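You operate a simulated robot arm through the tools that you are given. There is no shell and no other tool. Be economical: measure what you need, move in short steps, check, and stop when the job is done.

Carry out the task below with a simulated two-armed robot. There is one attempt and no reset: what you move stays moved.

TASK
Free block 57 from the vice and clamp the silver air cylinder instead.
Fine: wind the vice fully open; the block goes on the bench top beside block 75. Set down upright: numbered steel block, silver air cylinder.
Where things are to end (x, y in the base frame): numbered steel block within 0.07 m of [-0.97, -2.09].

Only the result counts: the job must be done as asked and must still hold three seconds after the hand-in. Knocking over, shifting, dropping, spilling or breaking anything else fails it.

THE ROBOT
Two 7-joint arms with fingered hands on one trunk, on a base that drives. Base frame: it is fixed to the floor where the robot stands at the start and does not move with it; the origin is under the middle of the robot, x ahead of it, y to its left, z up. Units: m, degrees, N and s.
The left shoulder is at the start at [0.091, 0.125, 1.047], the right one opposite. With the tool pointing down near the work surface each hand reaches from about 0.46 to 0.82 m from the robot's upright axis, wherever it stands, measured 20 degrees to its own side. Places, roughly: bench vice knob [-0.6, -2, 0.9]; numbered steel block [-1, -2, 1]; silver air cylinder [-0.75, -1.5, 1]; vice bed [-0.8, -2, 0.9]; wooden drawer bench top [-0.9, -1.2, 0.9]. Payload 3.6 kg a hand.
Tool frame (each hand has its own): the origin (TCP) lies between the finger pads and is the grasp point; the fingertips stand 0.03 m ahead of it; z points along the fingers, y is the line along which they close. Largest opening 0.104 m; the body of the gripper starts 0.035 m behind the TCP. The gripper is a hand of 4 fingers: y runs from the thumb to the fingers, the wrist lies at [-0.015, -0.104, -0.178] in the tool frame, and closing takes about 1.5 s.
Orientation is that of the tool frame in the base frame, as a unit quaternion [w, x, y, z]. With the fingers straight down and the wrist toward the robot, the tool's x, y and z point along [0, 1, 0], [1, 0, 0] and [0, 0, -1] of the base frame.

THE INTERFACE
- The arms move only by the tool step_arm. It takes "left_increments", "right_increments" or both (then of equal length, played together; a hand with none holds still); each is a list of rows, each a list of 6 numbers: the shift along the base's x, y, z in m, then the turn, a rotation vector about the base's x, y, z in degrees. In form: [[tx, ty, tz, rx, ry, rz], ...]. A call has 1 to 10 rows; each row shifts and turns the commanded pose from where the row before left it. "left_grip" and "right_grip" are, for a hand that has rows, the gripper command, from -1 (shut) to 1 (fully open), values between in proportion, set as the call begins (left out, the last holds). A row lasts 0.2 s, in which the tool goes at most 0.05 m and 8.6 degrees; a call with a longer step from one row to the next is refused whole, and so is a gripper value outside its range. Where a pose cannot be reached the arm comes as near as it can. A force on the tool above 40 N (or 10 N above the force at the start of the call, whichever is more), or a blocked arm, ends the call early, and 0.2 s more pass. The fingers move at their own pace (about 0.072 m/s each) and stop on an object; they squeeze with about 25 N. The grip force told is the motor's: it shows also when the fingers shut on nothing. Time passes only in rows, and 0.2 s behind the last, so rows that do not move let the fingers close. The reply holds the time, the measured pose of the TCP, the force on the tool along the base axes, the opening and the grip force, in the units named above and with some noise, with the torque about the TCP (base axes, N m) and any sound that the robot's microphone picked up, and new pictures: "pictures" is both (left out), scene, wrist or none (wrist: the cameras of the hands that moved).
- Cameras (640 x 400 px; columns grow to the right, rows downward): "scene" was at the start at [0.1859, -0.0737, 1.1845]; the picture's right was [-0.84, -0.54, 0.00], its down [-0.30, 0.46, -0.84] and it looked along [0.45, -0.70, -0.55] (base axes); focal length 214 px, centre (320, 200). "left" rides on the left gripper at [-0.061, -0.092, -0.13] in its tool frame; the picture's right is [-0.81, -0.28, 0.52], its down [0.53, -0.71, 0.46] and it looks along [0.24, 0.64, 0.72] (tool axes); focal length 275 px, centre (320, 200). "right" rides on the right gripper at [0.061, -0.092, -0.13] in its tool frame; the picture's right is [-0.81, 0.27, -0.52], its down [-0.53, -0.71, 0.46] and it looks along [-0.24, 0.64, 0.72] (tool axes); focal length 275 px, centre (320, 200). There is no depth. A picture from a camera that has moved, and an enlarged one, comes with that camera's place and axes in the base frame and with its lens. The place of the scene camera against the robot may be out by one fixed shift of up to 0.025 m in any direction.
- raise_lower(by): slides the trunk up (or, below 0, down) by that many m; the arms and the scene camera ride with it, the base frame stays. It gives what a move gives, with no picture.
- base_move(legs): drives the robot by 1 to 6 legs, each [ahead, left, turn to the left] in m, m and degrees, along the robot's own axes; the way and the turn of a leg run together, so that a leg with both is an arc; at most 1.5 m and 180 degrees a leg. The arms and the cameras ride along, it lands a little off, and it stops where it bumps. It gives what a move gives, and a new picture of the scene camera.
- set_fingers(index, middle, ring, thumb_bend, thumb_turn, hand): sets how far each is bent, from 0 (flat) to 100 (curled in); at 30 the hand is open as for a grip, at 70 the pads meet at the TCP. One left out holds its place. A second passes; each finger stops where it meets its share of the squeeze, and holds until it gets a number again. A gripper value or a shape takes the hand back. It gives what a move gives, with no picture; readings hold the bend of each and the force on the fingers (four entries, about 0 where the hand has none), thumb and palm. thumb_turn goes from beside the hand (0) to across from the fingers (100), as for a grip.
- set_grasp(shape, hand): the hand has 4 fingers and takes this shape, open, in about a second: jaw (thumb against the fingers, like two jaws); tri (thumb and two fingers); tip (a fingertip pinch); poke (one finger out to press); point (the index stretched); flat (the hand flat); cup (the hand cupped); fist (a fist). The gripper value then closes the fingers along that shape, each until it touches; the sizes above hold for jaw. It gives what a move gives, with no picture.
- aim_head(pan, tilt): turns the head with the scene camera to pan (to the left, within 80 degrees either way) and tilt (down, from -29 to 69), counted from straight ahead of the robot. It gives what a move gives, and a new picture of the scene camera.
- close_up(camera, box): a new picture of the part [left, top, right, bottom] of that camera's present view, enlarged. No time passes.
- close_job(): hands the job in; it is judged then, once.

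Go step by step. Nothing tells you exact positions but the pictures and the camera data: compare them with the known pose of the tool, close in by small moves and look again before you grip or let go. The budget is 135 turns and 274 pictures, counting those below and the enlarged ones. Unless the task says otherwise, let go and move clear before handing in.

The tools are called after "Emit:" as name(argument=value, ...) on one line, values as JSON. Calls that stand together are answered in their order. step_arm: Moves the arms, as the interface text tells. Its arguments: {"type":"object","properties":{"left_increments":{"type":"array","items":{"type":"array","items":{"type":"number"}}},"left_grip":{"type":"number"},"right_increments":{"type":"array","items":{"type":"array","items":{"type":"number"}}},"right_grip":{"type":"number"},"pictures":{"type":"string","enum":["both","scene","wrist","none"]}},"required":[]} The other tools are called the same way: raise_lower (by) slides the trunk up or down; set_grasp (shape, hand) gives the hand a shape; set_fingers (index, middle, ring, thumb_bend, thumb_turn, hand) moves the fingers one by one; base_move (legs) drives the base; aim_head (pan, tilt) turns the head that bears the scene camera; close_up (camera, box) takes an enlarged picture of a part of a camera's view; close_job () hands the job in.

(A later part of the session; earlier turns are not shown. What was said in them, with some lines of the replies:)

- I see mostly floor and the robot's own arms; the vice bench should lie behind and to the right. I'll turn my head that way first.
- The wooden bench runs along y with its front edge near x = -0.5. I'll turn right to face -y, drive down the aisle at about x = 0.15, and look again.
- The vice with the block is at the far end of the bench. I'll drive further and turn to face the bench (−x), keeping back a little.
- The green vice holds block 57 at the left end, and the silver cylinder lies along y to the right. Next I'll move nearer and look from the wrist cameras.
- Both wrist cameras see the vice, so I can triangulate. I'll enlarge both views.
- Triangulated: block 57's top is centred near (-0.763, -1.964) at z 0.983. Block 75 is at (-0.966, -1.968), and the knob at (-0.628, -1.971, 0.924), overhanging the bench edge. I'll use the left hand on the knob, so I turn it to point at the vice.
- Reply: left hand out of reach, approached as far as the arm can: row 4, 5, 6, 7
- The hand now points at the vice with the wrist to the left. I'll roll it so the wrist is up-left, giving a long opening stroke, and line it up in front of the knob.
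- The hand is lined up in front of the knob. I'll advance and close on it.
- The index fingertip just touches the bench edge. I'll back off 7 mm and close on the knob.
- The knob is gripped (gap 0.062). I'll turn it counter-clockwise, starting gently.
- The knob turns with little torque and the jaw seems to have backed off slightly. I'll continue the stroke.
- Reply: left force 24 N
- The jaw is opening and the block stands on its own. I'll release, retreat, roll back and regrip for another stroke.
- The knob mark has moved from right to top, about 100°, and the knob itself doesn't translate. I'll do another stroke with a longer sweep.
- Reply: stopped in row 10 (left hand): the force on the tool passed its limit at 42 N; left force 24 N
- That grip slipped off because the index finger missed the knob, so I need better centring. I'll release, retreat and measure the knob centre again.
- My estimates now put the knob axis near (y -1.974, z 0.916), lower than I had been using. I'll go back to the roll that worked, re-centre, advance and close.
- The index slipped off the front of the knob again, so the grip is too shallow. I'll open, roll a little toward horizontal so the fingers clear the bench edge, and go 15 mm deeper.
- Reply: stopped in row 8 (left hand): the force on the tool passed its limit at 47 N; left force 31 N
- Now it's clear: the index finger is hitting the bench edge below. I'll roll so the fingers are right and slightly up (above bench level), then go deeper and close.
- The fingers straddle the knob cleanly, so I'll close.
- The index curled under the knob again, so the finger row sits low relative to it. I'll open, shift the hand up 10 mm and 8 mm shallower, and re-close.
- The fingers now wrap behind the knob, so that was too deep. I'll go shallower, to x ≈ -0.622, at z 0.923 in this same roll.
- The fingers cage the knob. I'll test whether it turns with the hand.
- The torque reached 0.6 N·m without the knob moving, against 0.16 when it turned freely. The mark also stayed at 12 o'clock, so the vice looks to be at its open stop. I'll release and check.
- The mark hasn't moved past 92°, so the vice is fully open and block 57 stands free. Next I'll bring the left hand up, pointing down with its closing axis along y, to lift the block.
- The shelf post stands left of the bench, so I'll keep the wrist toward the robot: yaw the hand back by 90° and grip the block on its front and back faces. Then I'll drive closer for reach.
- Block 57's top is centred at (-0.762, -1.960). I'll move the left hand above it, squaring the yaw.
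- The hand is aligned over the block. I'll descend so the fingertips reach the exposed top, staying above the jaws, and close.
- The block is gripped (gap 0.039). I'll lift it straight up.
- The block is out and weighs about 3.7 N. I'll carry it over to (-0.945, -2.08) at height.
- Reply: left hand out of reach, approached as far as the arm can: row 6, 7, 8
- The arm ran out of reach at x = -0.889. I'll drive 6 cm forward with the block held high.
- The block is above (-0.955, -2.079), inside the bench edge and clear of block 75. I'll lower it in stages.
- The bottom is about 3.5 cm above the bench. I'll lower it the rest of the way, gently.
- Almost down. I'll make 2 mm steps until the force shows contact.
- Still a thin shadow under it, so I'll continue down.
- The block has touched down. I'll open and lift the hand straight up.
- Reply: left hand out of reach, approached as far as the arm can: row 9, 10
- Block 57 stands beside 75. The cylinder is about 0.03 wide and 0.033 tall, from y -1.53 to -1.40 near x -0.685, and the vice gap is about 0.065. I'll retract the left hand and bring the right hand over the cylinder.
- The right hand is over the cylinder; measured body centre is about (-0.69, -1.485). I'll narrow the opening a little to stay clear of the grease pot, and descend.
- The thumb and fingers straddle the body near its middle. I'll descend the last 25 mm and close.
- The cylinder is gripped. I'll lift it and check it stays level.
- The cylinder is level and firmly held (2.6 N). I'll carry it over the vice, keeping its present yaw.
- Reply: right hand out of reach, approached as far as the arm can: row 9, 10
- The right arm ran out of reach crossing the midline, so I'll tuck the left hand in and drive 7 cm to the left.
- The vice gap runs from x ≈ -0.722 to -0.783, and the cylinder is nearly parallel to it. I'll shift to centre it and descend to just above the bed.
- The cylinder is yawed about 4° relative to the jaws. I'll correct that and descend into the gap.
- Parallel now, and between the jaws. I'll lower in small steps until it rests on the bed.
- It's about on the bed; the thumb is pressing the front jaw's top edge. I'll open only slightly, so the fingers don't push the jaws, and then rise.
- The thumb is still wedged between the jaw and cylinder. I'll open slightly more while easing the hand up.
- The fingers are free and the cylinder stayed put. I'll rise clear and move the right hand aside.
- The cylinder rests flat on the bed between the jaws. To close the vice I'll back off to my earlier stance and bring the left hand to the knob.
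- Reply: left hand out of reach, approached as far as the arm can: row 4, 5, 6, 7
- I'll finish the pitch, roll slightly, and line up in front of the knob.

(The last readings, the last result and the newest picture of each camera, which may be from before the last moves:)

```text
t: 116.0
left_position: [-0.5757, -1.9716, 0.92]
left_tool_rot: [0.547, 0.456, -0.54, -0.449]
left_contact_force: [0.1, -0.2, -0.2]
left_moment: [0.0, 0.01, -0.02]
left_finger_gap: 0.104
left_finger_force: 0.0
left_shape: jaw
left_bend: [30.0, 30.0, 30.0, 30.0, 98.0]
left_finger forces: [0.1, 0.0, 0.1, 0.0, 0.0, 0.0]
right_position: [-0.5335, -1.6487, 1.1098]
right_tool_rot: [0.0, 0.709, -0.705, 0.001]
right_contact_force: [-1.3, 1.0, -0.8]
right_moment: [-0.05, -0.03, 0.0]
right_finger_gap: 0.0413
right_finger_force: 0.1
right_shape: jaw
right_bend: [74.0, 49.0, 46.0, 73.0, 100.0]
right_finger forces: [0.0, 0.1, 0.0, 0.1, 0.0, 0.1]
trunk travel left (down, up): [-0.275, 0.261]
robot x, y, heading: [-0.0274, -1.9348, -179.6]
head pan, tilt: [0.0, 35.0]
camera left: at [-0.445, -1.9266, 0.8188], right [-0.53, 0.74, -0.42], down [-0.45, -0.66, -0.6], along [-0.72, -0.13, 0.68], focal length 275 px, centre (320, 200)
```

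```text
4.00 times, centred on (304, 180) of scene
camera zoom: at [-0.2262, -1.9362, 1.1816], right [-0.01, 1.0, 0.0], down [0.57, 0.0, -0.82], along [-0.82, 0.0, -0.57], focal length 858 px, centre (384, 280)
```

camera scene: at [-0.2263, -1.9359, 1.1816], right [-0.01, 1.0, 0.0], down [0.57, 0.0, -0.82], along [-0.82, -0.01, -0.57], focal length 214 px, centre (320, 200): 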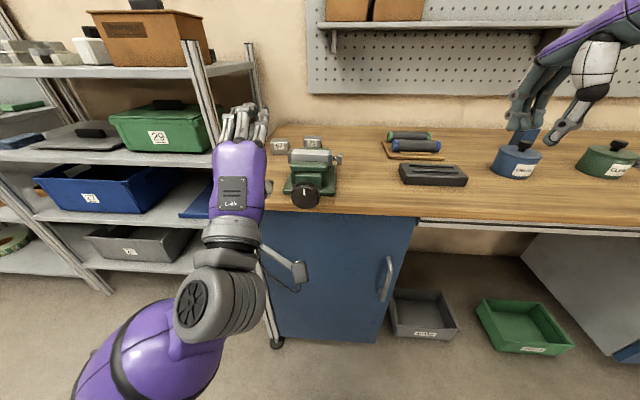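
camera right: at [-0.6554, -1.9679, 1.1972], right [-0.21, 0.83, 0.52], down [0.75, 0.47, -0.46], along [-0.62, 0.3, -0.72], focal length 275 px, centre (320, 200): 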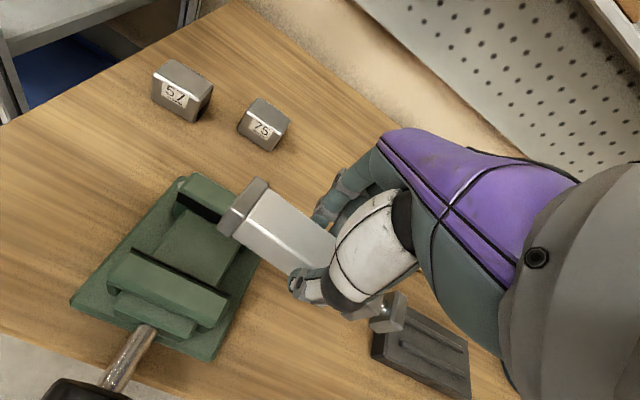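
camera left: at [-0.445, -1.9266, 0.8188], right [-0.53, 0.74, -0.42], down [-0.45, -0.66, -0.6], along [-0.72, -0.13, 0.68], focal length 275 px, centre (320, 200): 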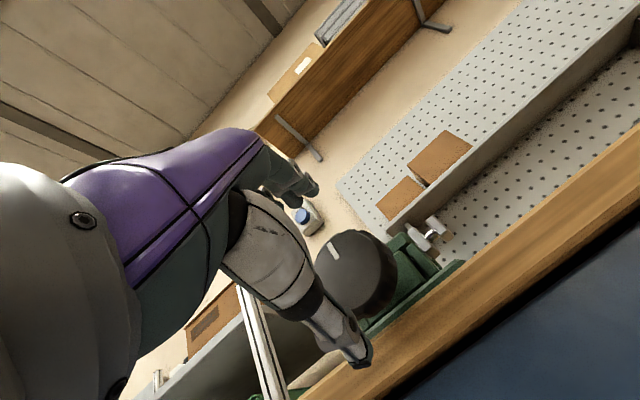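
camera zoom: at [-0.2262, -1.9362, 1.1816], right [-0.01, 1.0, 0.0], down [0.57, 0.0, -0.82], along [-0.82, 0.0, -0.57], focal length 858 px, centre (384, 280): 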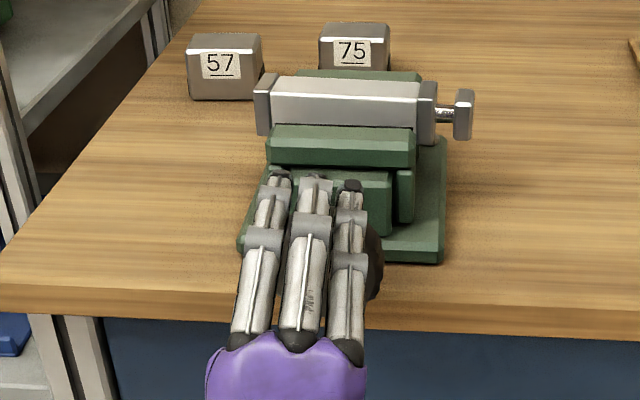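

The hand is slightly left of the knob centre, so I'll shift 3 mm right, advance and close.

Emit:
step_arm(left_increments=[[-0.02, 0.003, 0.001, 0, 0, 0], [-0.02, 0, 0, 0, 0, 0], [-0.005, 0, 0, 0, 0, 0], [0, 0, 0, 0, 0, 0]], pictures="none")

Emit:
step_arm(left_increments=[[0, 0, 0, 0, 0, 0], [0, 0, 0, 0, 0, 0], [0, 0, 0, 0, 0, 0], [0, 0, 0, 0, 0, 0], [0, 0, 0, 0, 0, 0], [0, 0, 0, 0, 0, 0], [0, 0, 0, 0, 0, 0]], left_grip=-1, pictures="none")

Emit:
close_up(camera="scene", box=[240, 130, 368, 230])

```text
t: 117.0
left_position: [-0.6201, -1.9698, 0.9215]
left_tool_rot: [0.546, 0.456, -0.54, -0.449]
left_contact_force: [1.1, -0.4, -1.1]
left_moment: [-0.03, 0.01, -0.05]
left_finger_gap: 0.1037
left_finger_force: 0.1
left_shape: jaw
left_bend: [30.0, 30.0, 30.0, 30.0, 98.0]
left_finger forces: [0.0, 0.1, 0.0, 0.0, 0.0, 0.1]
right_position: [-0.5332, -1.6501, 1.1095]
right_tool_rot: [0.0, 0.709, -0.705, 0.0]
right_contact_force: [-0.2, -0.8, 0.1]
right_moment: [-0.02, 0.0, 0.03]
right_finger_gap: 0.0415
right_finger_force: 0.1
right_shape: jaw
right_bend: [74.0, 49.0, 46.0, 73.0, 100.0]
right_finger forces: [0.1, 0.0, 0.0, 0.1, 0.1, 0.0]
trunk travel left (down, up): [-0.275, 0.261]
robot x, y, heading: [-0.0264, -1.9359, -179.9]
head pan, tilt: [0.0, 35.0]
```

```text
t: 118.6
left_position: [-0.6205, -1.9702, 0.9202]
left_tool_rot: [0.545, 0.455, -0.541, -0.45]
left_contact_force: [-0.7, 0.1, -2.2]
left_moment: [-0.01, -0.07, -0.03]
left_finger_gap: 0.0561
left_finger_force: 24.6
left_shape: jaw
left_bend: [74.0, 48.0, 50.0, 62.0, 99.0]
left_finger forces: [12.8, 7.5, 0.0, 0.0, 22.6, 0.0]
right_position: [-0.5343, -1.6496, 1.1089]
right_tool_rot: [0.0, 0.709, -0.705, 0.001]
right_contact_force: [-0.8, -0.6, -0.1]
right_moment: [-0.01, -0.05, -0.02]
right_finger_gap: 0.0413
right_finger_force: 0.2
right_shape: jaw
right_bend: [74.0, 49.0, 46.0, 73.0, 100.0]
right_finger forces: [0.1, 0.0, 0.1, 0.0, 0.1, 0.0]
trunk travel left (down, up): [-0.275, 0.261]
robot x, y, heading: [-0.026, -1.9397, -179.5]
head pan, tilt: [0.0, 35.0]
```

```text
4.00 times, centred on (304, 180) of scene
camera zoom: at [-0.2267, -1.936, 1.1815], right [-0.01, 1.0, 0.0], down [0.57, 0.0, -0.82], along [-0.82, -0.01, -0.57], focal length 858 px, centre (384, 280)
```

zoom: 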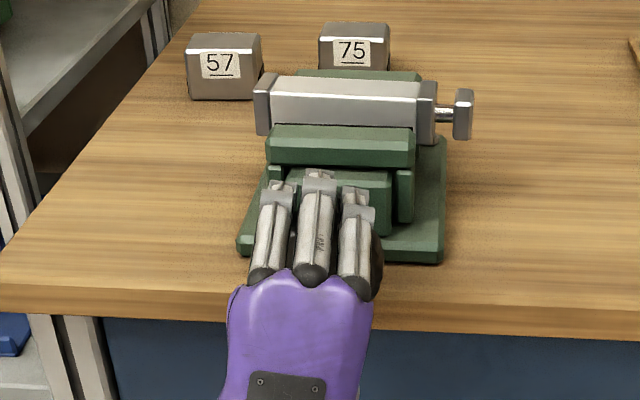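

Nicely balanced grip. I'll turn clockwise (negative about x) to close, first a few rows.

Emit:
step_arm(left_increments=[[0, 0, 0, -8.5, 0, 0], [0, 0, 0, -8.5, 0, 0], [0, 0, 0, -8.5, 0, 0], [0, 0, 0, -8.5, 0, 0], [0, 0, 0, -8.5, 0, 0], [0, 0, 0, -8.5, 0, 0]], pictures="none")

Emit:
close_up(camera="scene", box=[240, 130, 368, 230])

```text
t: 120.0
left_position: [-0.6195, -1.9705, 0.9222]
left_tool_rot: [0.689, 0.175, -0.682, -0.174]
left_contact_force: [-5.6, 6.8, -4.0]
left_moment: [0.12, 0.13, -0.32]
left_finger_gap: 0.056
left_finger_force: 25.0
left_shape: jaw
left_bend: [74.0, 48.0, 50.0, 62.0, 96.0]
left_finger forces: [14.7, 8.4, 0.1, 0.1, 23.6, 0.0]
right_position: [-0.5357, -1.6489, 1.1094]
right_tool_rot: [0.0, 0.709, -0.705, 0.0]
right_contact_force: [0.6, -0.2, 0.1]
right_moment: [0.0, -0.02, 0.01]
right_finger_gap: 0.0413
right_finger_force: 0.0
right_shape: jaw
right_bend: [74.0, 49.0, 46.0, 73.0, 100.0]
right_finger forces: [0.0, 0.0, 0.0, 0.0, 0.0, 0.1]
trunk travel left (down, up): [-0.275, 0.261]
robot x, y, heading: [-0.0298, -1.9389, -179.5]
head pan, tilt: [0.0, 35.0]
```

```text
4.00 times, centred on (304, 180) of scene
camera zoom: at [-0.2273, -1.9354, 1.1814], right [-0.01, 1.0, 0.0], down [0.57, 0.0, -0.82], along [-0.82, -0.01, -0.57], focal length 858 px, centre (384, 280)
```

zoom: 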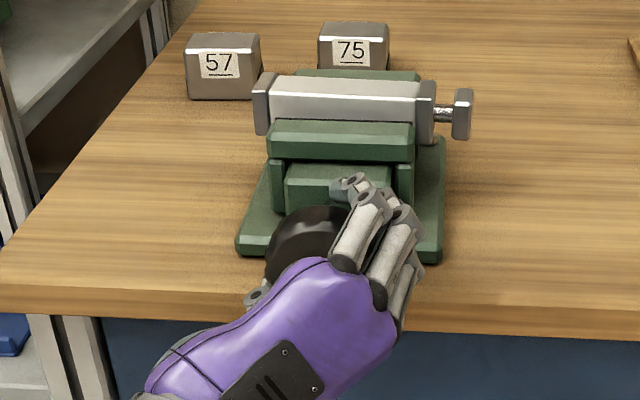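

Turning freely with low torque, and the jaw is moving toward the cylinder. I'll continue.

Emit:
step_arm(left_increments=[[0, 0, 0, -8.5, 0, 0], [0, 0, 0, -8.5, 0, 0], [0, 0, 0, -8.5, 0, 0], [0, 0, 0, -8.5, 0, 0], [0, 0, 0, -8.5, 0, 0], [0, 0, 0, -8.5, 0, 0], [0, 0, 0, -8.5, 0, 0], [0, 0, 0, -8.5, 0, 0]], pictures="none")

Emit:
close_up(camera="scene", box=[240, 130, 368, 230])

```text
t: 121.8
left_position: [-0.6204, -1.9696, 0.9206]
left_tool_rot: [0.669, -0.24, -0.662, 0.238]
left_contact_force: [-4.4, 7.3, -11.9]
left_moment: [0.18, -0.19, -0.27]
left_finger_gap: 0.056
left_finger_force: 24.7
left_shape: jaw
left_bend: [74.0, 46.0, 50.0, 66.0, 95.0]
left_finger forces: [18.6, 9.9, 0.1, 0.0, 19.8, 0.0]
right_position: [-0.5358, -1.649, 1.1087]
right_tool_rot: [0.001, 0.71, -0.705, 0.001]
right_contact_force: [-0.6, 0.2, 0.1]
right_moment: [0.02, 0.0, 0.0]
right_finger_gap: 0.0414
right_finger_force: 0.0
right_shape: jaw
right_bend: [74.0, 49.0, 46.0, 73.0, 100.0]
right_finger forces: [0.0, 0.0, 0.1, 0.0, 0.1, 0.0]
trunk travel left (down, up): [-0.275, 0.261]
robot x, y, heading: [-0.0335, -1.9343, -179.8]
head pan, tilt: [0.0, 35.0]
```

```text
4.00 times, centred on (304, 180) of scene
camera zoom: at [-0.2278, -1.9353, 1.1813], right [-0.01, 1.0, 0.0], down [0.57, 0.0, -0.82], along [-0.82, -0.01, -0.57], focal length 858 px, centre (384, 280)
```

zoom: 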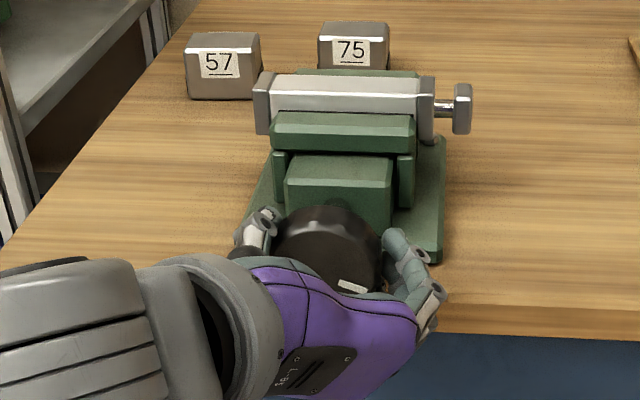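

The knob has followed by roughly 110°, and the jaw is close to the cylinder. A few more degrees in this stroke.

Emit:
step_arm(left_increments=[[0, 0, 0, -8.5, 0, 0], [0, 0, 0, -8.5, 0, 0], [0, 0, 0, -8.5, 0, 0]], pictures="none")

Emit:
close_up(camera="scene", box=[240, 130, 368, 230])

```text
t: 122.6
left_position: [-0.6212, -1.9689, 0.9198]
left_tool_rot: [0.6, -0.384, -0.592, 0.377]
left_contact_force: [-3.2, 7.8, -15.2]
left_moment: [0.2, -0.18, -0.13]
left_finger_gap: 0.0562
left_finger_force: 25.3
left_shape: jaw
left_bend: [73.0, 45.0, 51.0, 67.0, 96.0]
left_finger forces: [20.2, 11.1, 2.4, 0.0, 19.1, 0.0]
right_position: [-0.5361, -1.6473, 1.1083]
right_tool_rot: [0.0, 0.709, -0.706, 0.0]
right_contact_force: [0.1, -0.1, 0.1]
right_moment: [-0.03, -0.02, -0.01]
right_finger_gap: 0.0415
right_finger_force: 0.0
right_shape: jaw
right_bend: [74.0, 49.0, 46.0, 73.0, 100.0]
right_finger forces: [0.0, 0.0, 0.1, 0.0, 0.0, 0.0]
trunk travel left (down, up): [-0.275, 0.261]
robot x, y, heading: [-0.0281, -1.937, -179.7]
head pan, tilt: [0.0, 35.0]
```

```text
4.00 times, centred on (304, 180) of scene
camera zoom: at [-0.2279, -1.9353, 1.1812], right [-0.01, 1.0, 0.0], down [0.57, 0.0, -0.82], along [-0.82, -0.01, -0.57], focal length 858 px, centre (384, 280)
```

zoom: 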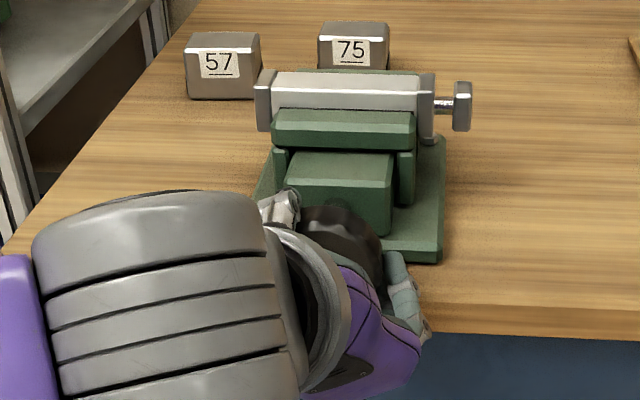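

Torque is still low, and the jaw has begun pushing the cylinder back. I'll try two more rows.

Emit:
step_arm(left_increments=[[0, 0, 0, -8.5, 0, 0], [0, 0, 0, -8.5, 0, 0]], pictures="none")

Emit:
close_up(camera="right", box=[0, 0, 320, 200])

```text
t: 123.2
left_position: [-0.6202, -1.9693, 0.9205]
left_tool_rot: [0.536, -0.468, -0.53, 0.461]
left_contact_force: [-1.7, 7.1, -18.8]
left_moment: [0.2, -0.14, -0.12]
left_finger_gap: 0.0571
left_finger_force: 24.9
left_shape: jaw
left_bend: [29.0, 44.0, 51.0, 68.0, 97.0]
left_finger forces: [21.3, 13.0, 4.7, 0.1, 18.4, 0.0]
right_position: [-0.5353, -1.6484, 1.1091]
right_tool_rot: [-0.001, 0.709, -0.705, 0.0]
right_contact_force: [0.7, -0.5, 0.3]
right_moment: [0.02, -0.03, 0.0]
right_finger_gap: 0.0412
right_finger_force: 0.1
right_shape: jaw
right_bend: [74.0, 49.0, 46.0, 73.0, 100.0]
right_finger forces: [0.0, 0.0, 0.0, 0.0, 0.0, 0.0]
trunk travel left (down, up): [-0.275, 0.261]
robot x, y, heading: [-0.0304, -1.9336, -179.5]
head pan, tilt: [0.0, 35.0]
```

```text
2.00 times, centred on (160, 100) of right
camera zoom: at [-0.4432, -1.71, 1.2391], right [-0.28, 0.81, 0.52], down [0.71, 0.54, -0.46], along [-0.65, 0.24, -0.73], focal length 551 px, centre (640, 400)
```

zoom: 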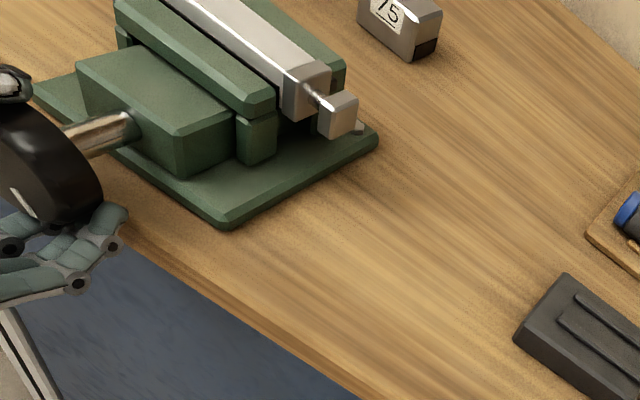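

This stroke is at its end. I'll release, retreat, roll back, and regrip for a tightening stroke.

Emit:
step_arm(left_increments=[[0, 0, 0, 0, 0, 0], [0, 0, 0, 0, 0, 0], [0, 0, 0, 0, 0, 0], [0, 0, 0, 0, 0, 0], [0.02, 0, 0, 0, 0, 0], [0.025, 0, 0, 0, 0, 0], [0, 0, 0, 8.5, 0, 0], [0, 0, 0, 8.5, 0, 0], [0, 0, 0, 8.5, 0, 0], [0, 0, 0, 8.5, 0, 0]], left_grip=1, pictures="none")

Emit:
step_arm(left_increments=[[0, 0, 0, 8.5, 0, 0], [0, 0, 0, 8.5, 0, 0], [0, 0, 0, 8.5, 0, 0], [0, 0, 0, 8.5, 0, 0], [0, 0, 0, 8.5, 0, 0], [0, 0, 0, 8.5, 0, 0], [0, 0, 0, 8.5, 0, 0], [0, 0, 0, 8.5, 0, 0], [0, 0, 0, 8.5, 0, 0], [0, 0, 0, 8.5, 0, 0]], pictures="none")

Emit:
close_up(camera="scene", box=[240, 130, 368, 230])

Emit:
close_up(camera="right", box=[0, 0, 200, 125])

```text
t: 125.4
left_position: [-0.5752, -1.9702, 0.9217]
left_tool_rot: [0.652, -0.288, -0.642, 0.283]
left_contact_force: [0.4, 0.1, 0.8]
left_moment: [-0.01, -0.01, 0.01]
left_finger_gap: 0.1034
left_finger_force: 0.0
left_shape: jaw
left_bend: [30.0, 30.0, 30.0, 30.0, 98.0]
left_finger forces: [0.0, 0.0, 0.0, 0.0, 0.1, 0.0]
right_position: [-0.5337, -1.6491, 1.1098]
right_tool_rot: [0.0, 0.71, -0.705, -0.001]
right_contact_force: [0.3, 0.8, -0.5]
right_moment: [-0.01, 0.01, -0.03]
right_finger_gap: 0.0414
right_finger_force: 0.0
right_shape: jaw
right_bend: [74.0, 49.0, 46.0, 73.0, 100.0]
right_finger forces: [0.0, 0.0, 0.1, 0.0, 0.1, 0.0]
trunk travel left (down, up): [-0.275, 0.261]
robot x, y, heading: [-0.027, -1.9378, -179.7]
head pan, tilt: [0.0, 35.0]
```

```text
t: 127.6
left_position: [-0.5757, -1.969, 0.9223]
left_tool_rot: [0.674, 0.228, -0.666, -0.224]
left_contact_force: [1.2, 0.1, -0.8]
left_moment: [0.01, 0.0, -0.01]
left_finger_gap: 0.1037
left_finger_force: 0.0
left_shape: jaw
left_bend: [30.0, 30.0, 30.0, 30.0, 98.0]
left_finger forces: [0.1, 0.0, 0.1, 0.1, 0.1, 0.1]
right_position: [-0.5334, -1.6497, 1.1095]
right_tool_rot: [-0.001, 0.709, -0.705, 0.0]
right_contact_force: [0.2, 0.0, -0.2]
right_moment: [0.02, 0.01, -0.01]
right_finger_gap: 0.0415
right_finger_force: 0.0
right_shape: jaw
right_bend: [74.0, 49.0, 46.0, 73.0, 100.0]
right_finger forces: [0.0, 0.1, 0.0, 0.1, 0.0, 0.0]
trunk travel left (down, up): [-0.275, 0.261]
robot x, y, heading: [-0.0312, -1.938, -179.6]
head pan, tilt: [0.0, 35.0]
```

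```text
4.00 times, centred on (304, 180) of scene
camera zoom: at [-0.2263, -1.9358, 1.1816], right [-0.01, 1.0, 0.0], down [0.57, 0.0, -0.82], along [-0.82, -0.01, -0.57], focal length 858 px, centre (384, 280)
```

zoom: 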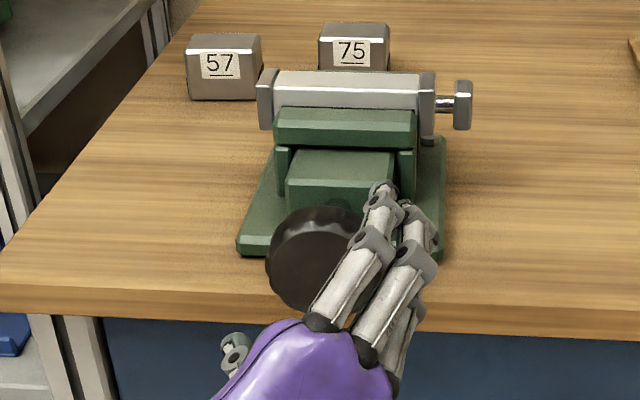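

```text
3.20 times, centred on (100, 62) of right
camera zoom: at [-0.4413, -1.7106, 1.24], right [-0.28, 0.81, 0.52], down [0.71, 0.54, -0.46], along [-0.65, 0.24, -0.72], focal length 881 px, centre (1024, 640)
```

zoom: 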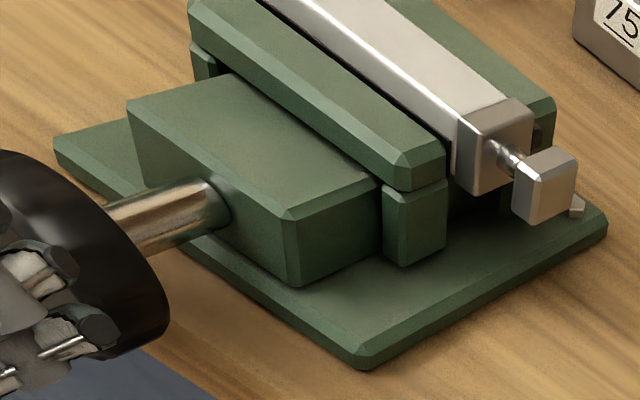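

The jaw is at or near the cylinder. I'll regrip and tighten.

Emit:
step_arm(left_increments=[[0, 0, 0, 8.5, 0, 0], [0, 0, 0, 8.5, 0, 0], [0, 0, 0, 8.5, 0, 0], [0, 0, 0, 8.5, 0, 0], [-0.02, 0, 0, 0, 0, 0], [-0.02, 0, -0.001, 0, 0, 0], [-0.005, 0, 0, 0, 0, 0]], pictures="none")

Emit:
step_arm(left_increments=[[0, 0, 0, 0, 0, 0], [0, 0, 0, 0, 0, 0], [0, 0, 0, 0, 0, 0], [0, 0, 0, 0, 0, 0], [0, 0, 0, 0, 0, 0], [0, 0, 0, 0, 0, 0], [0, 0, 0, 0, 0, 0], [0, 0, 0, -8.5, 0, 0], [0, 0, 0, -8.5, 0, 0]], left_grip=-1, pictures="none")

Emit:
close_up(camera="scene", box=[240, 130, 368, 230])

```text
t: 129.2
left_position: [-0.6201, -1.9711, 0.9197]
left_tool_rot: [0.577, 0.414, -0.572, -0.41]
left_contact_force: [0.2, 0.4, 0.8]
left_moment: [0.01, 0.03, 0.0]
left_finger_gap: 0.1035
left_finger_force: 0.0
left_shape: jaw
left_bend: [30.0, 30.0, 30.0, 30.0, 98.0]
left_finger forces: [0.2, 0.0, 0.0, 0.0, 0.0, 0.1]
right_position: [-0.5348, -1.6502, 1.1093]
right_tool_rot: [0.0, 0.709, -0.705, 0.0]
right_contact_force: [0.2, 0.4, 0.4]
right_moment: [-0.03, 0.0, 0.0]
right_finger_gap: 0.0414
right_finger_force: 0.2
right_shape: jaw
right_bend: [74.0, 49.0, 46.0, 73.0, 100.0]
right_finger forces: [0.0, 0.0, 0.0, 0.0, 0.0, 0.0]
trunk travel left (down, up): [-0.275, 0.261]
robot x, y, heading: [-0.0293, -1.936, -179.8]
head pan, tilt: [0.0, 35.0]
```

```text
t: 131.2
left_position: [-0.6193, -1.9702, 0.9206]
left_tool_rot: [0.634, 0.323, -0.626, -0.319]
left_contact_force: [-2.2, -2.5, -1.3]
left_moment: [0.12, 0.1, 0.03]
left_finger_gap: 0.0553
left_finger_force: 24.8
left_shape: jaw
left_bend: [74.0, 48.0, 50.0, 63.0, 99.0]
left_finger forces: [13.0, 7.7, 0.1, 0.0, 22.7, 0.0]
right_position: [-0.5352, -1.6491, 1.11]
right_tool_rot: [0.0, 0.709, -0.705, 0.0]
right_contact_force: [-0.3, 0.3, 0.8]
right_moment: [0.0, 0.0, -0.01]
right_finger_gap: 0.0414
right_finger_force: 0.0
right_shape: jaw
right_bend: [74.0, 49.0, 46.0, 73.0, 100.0]
right_finger forces: [0.0, 0.0, 0.0, 0.1, 0.0, 0.1]
trunk travel left (down, up): [-0.275, 0.261]
robot x, y, heading: [-0.0321, -1.9369, -179.7]
head pan, tilt: [0.0, 35.0]
```

```text
4.00 times, centred on (304, 180) of scene
camera zoom: at [-0.2266, -1.9363, 1.1815], right [-0.01, 1.0, 0.0], down [0.57, 0.0, -0.82], along [-0.82, 0.0, -0.57], focal length 858 px, centre (384, 280)
```

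zoom: 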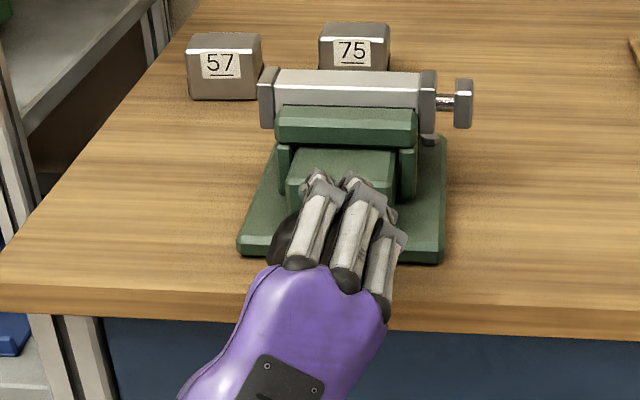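

Good grip and still low torque (0.12). I'll continue closing and watch the moment.

Emit:
step_arm(left_increments=[[0, 0, 0, -8.5, 0, 0], [0, 0, 0, -8.5, 0, 0], [0, 0, 0, -8.5, 0, 0]], pictures="none")

Emit:
step_arm(left_increments=[[0, 0, 0, -8.5, 0, 0], [0, 0, 0, -8.5, 0, 0], [0, 0, 0, -8.5, 0, 0]], pictures="none")

Emit:
close_up(camera="scene", box=[240, 130, 368, 230])

```text
t: 132.0
left_position: [-0.6202, -1.9705, 0.9223]
left_tool_rot: [0.691, 0.176, -0.68, -0.173]
left_contact_force: [-4.9, -4.6, 7.6]
left_moment: [0.65, 0.3, 0.09]
left_finger_gap: 0.0547
left_finger_force: 25.0
left_shape: jaw
left_bend: [74.0, 49.0, 50.0, 64.0, 94.0]
left_finger forces: [15.9, 10.4, 0.0, 0.1, 23.1, 0.0]
right_position: [-0.5341, -1.6494, 1.1109]
right_tool_rot: [-0.001, 0.709, -0.705, 0.0]
right_contact_force: [0.3, -0.1, -0.4]
right_moment: [0.02, -0.01, -0.01]
right_finger_gap: 0.0413
right_finger_force: 0.1
right_shape: jaw
right_bend: [74.0, 49.0, 46.0, 73.0, 100.0]
right_finger forces: [0.0, 0.0, 0.0, 0.0, 0.0, 0.1]
trunk travel left (down, up): [-0.275, 0.261]
robot x, y, heading: [-0.0304, -1.9354, -179.5]
head pan, tilt: [0.0, 35.0]
```

```text
t: 132.8
left_position: [-0.6207, -1.9706, 0.9253]
left_tool_rot: [0.715, 0.02, -0.699, -0.018]
left_contact_force: [-11.2, -1.1, 22.0]
left_moment: [1.59, 0.74, -0.02]
left_finger_gap: 0.0522
left_finger_force: 24.7
left_shape: jaw
left_bend: [74.0, 50.0, 50.0, 67.0, 88.0]
left_finger forces: [23.2, 18.7, 0.1, 0.1, 26.1, 0.0]
right_position: [-0.5332, -1.6501, 1.1108]
right_tool_rot: [0.0, 0.709, -0.706, 0.0]
right_contact_force: [-0.7, -0.5, -0.5]
right_moment: [0.03, 0.03, 0.01]
right_finger_gap: 0.0416
right_finger_force: 0.1
right_shape: jaw
right_bend: [74.0, 49.0, 46.0, 73.0, 100.0]
right_finger forces: [0.0, 0.0, 0.0, 0.0, 0.0, 0.0]
trunk travel left (down, up): [-0.275, 0.261]
robot x, y, heading: [-0.0251, -1.9365, -179.9]
head pan, tilt: [0.0, 35.0]
```

```text
4.00 times, centred on (304, 180) of scene
camera zoom: at [-0.2258, -1.9362, 1.1818], right [-0.01, 1.0, 0.0], down [0.57, 0.0, -0.82], along [-0.82, 0.0, -0.57], focal length 858 px, centre (384, 280)
```

zoom: 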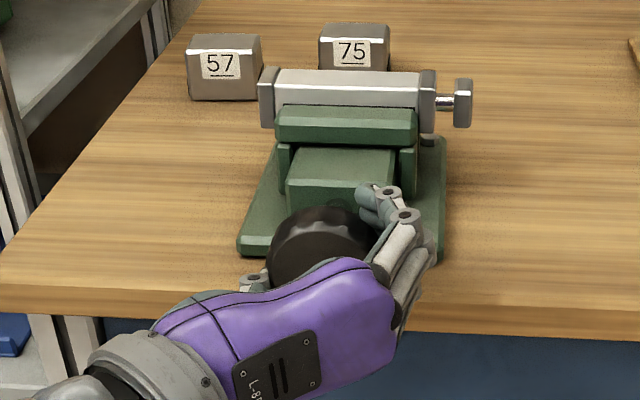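

Torque climbed to 1.6 N·m with the knob no longer turning, so the cylinder is clamped firmly. I'll release the knob and back away.

Emit:
step_arm(left_increments=[[0, 0, 0, 0, 0, 0], [0, 0, 0, 0, 0, 0], [0, 0, 0, 0, 0, 0], [0, 0, 0, 0, 0, 0], [0, 0, 0, 0, 0, 0], [0.02, 0, 0, 0, 0, 0], [0.025, 0, 0, 0, 0, 0], [0, -0.04, 0, 0, 0, 0], [0, -0.04, 0, 0, 0, 0], [0, -0.04, 0, 0, 0, 0]], left_grip=1, pictures="none")

Emit:
close_up(camera="scene", box=[240, 120, 368, 220])

Emit:
close_up(camera="right", box=[0, 0, 240, 150])

```text
t: 135.0
left_position: [-0.5735, -2.0909, 0.921]
left_tool_rot: [0.712, 0.019, -0.702, -0.018]
left_contact_force: [0.0, -0.3, -0.1]
left_moment: [0.0, 0.01, -0.02]
left_finger_gap: 0.1039
left_finger_force: 0.0
left_shape: jaw
left_bend: [30.0, 30.0, 30.0, 30.0, 98.0]
left_finger forces: [0.1, 0.0, 0.1, 0.0, 0.1, 0.1]
right_position: [-0.5336, -1.6506, 1.1106]
right_tool_rot: [0.0, 0.709, -0.705, 0.0]
right_contact_force: [-0.4, 0.6, -0.4]
right_moment: [-0.01, 0.02, -0.03]
right_finger_gap: 0.0414
right_finger_force: 0.0
right_shape: jaw
right_bend: [74.0, 49.0, 46.0, 73.0, 100.0]
right_finger forces: [0.0, 0.0, 0.0, 0.0, 0.0, 0.0]
trunk travel left (down, up): [-0.275, 0.261]
robot x, y, heading: [-0.0299, -1.9336, -179.8]
head pan, tilt: [0.0, 35.0]
```

```text
4.00 times, centred on (304, 170) of scene
camera zoom: at [-0.2261, -1.9365, 1.1816], right [-0.01, 1.0, 0.0], down [0.57, 0.0, -0.82], along [-0.82, 0.0, -0.57], focal length 858 px, centre (384, 320)
```

zoom: 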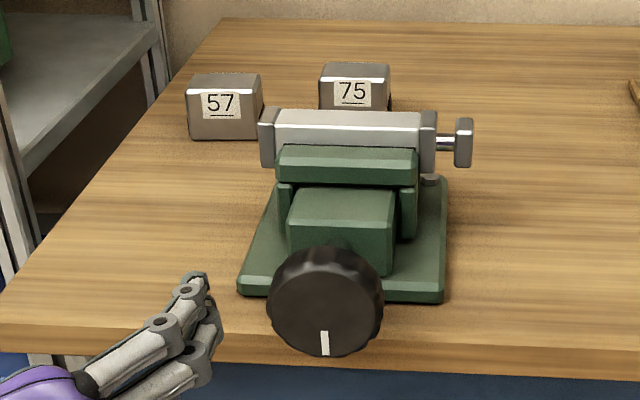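

```text
2.67 times, centred on (120, 75) of right
camera zoom: at [-0.4411, -1.7113, 1.2402], right [-0.28, 0.81, 0.52], down [0.71, 0.54, -0.46], along [-0.65, 0.24, -0.72], focal length 734 px, centre (853, 533)
```

zoom: 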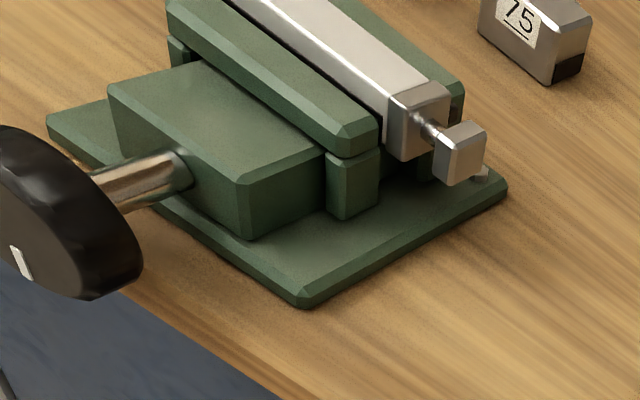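

Block 57 stands upright beside 75, and the silver cylinder lies level in the vice, clamped tight. Both hands are clear, so I'm handing in.

Emit:
close_job()

```text
The job is handed in.
```

I've freed block 57 and set it upright on the bench beside block 75, at about (-0.955, -2.078), roughly 2 cm from the target. The silver air cylinder is clamped in the vice in its place.

- **Vice opening:** I took it as fully open when the knob met a firm stop, not from a measurement of its full travel.
- **Cylinder:** I took "upright" to mean the way it lay on the bench, so it is clamped lying flat. The knob stopped turning at 1.6 N·m, and the cylinder looked level after I let go.

I saw nothing else knocked or shifted, and both hands were clear before hand-in.
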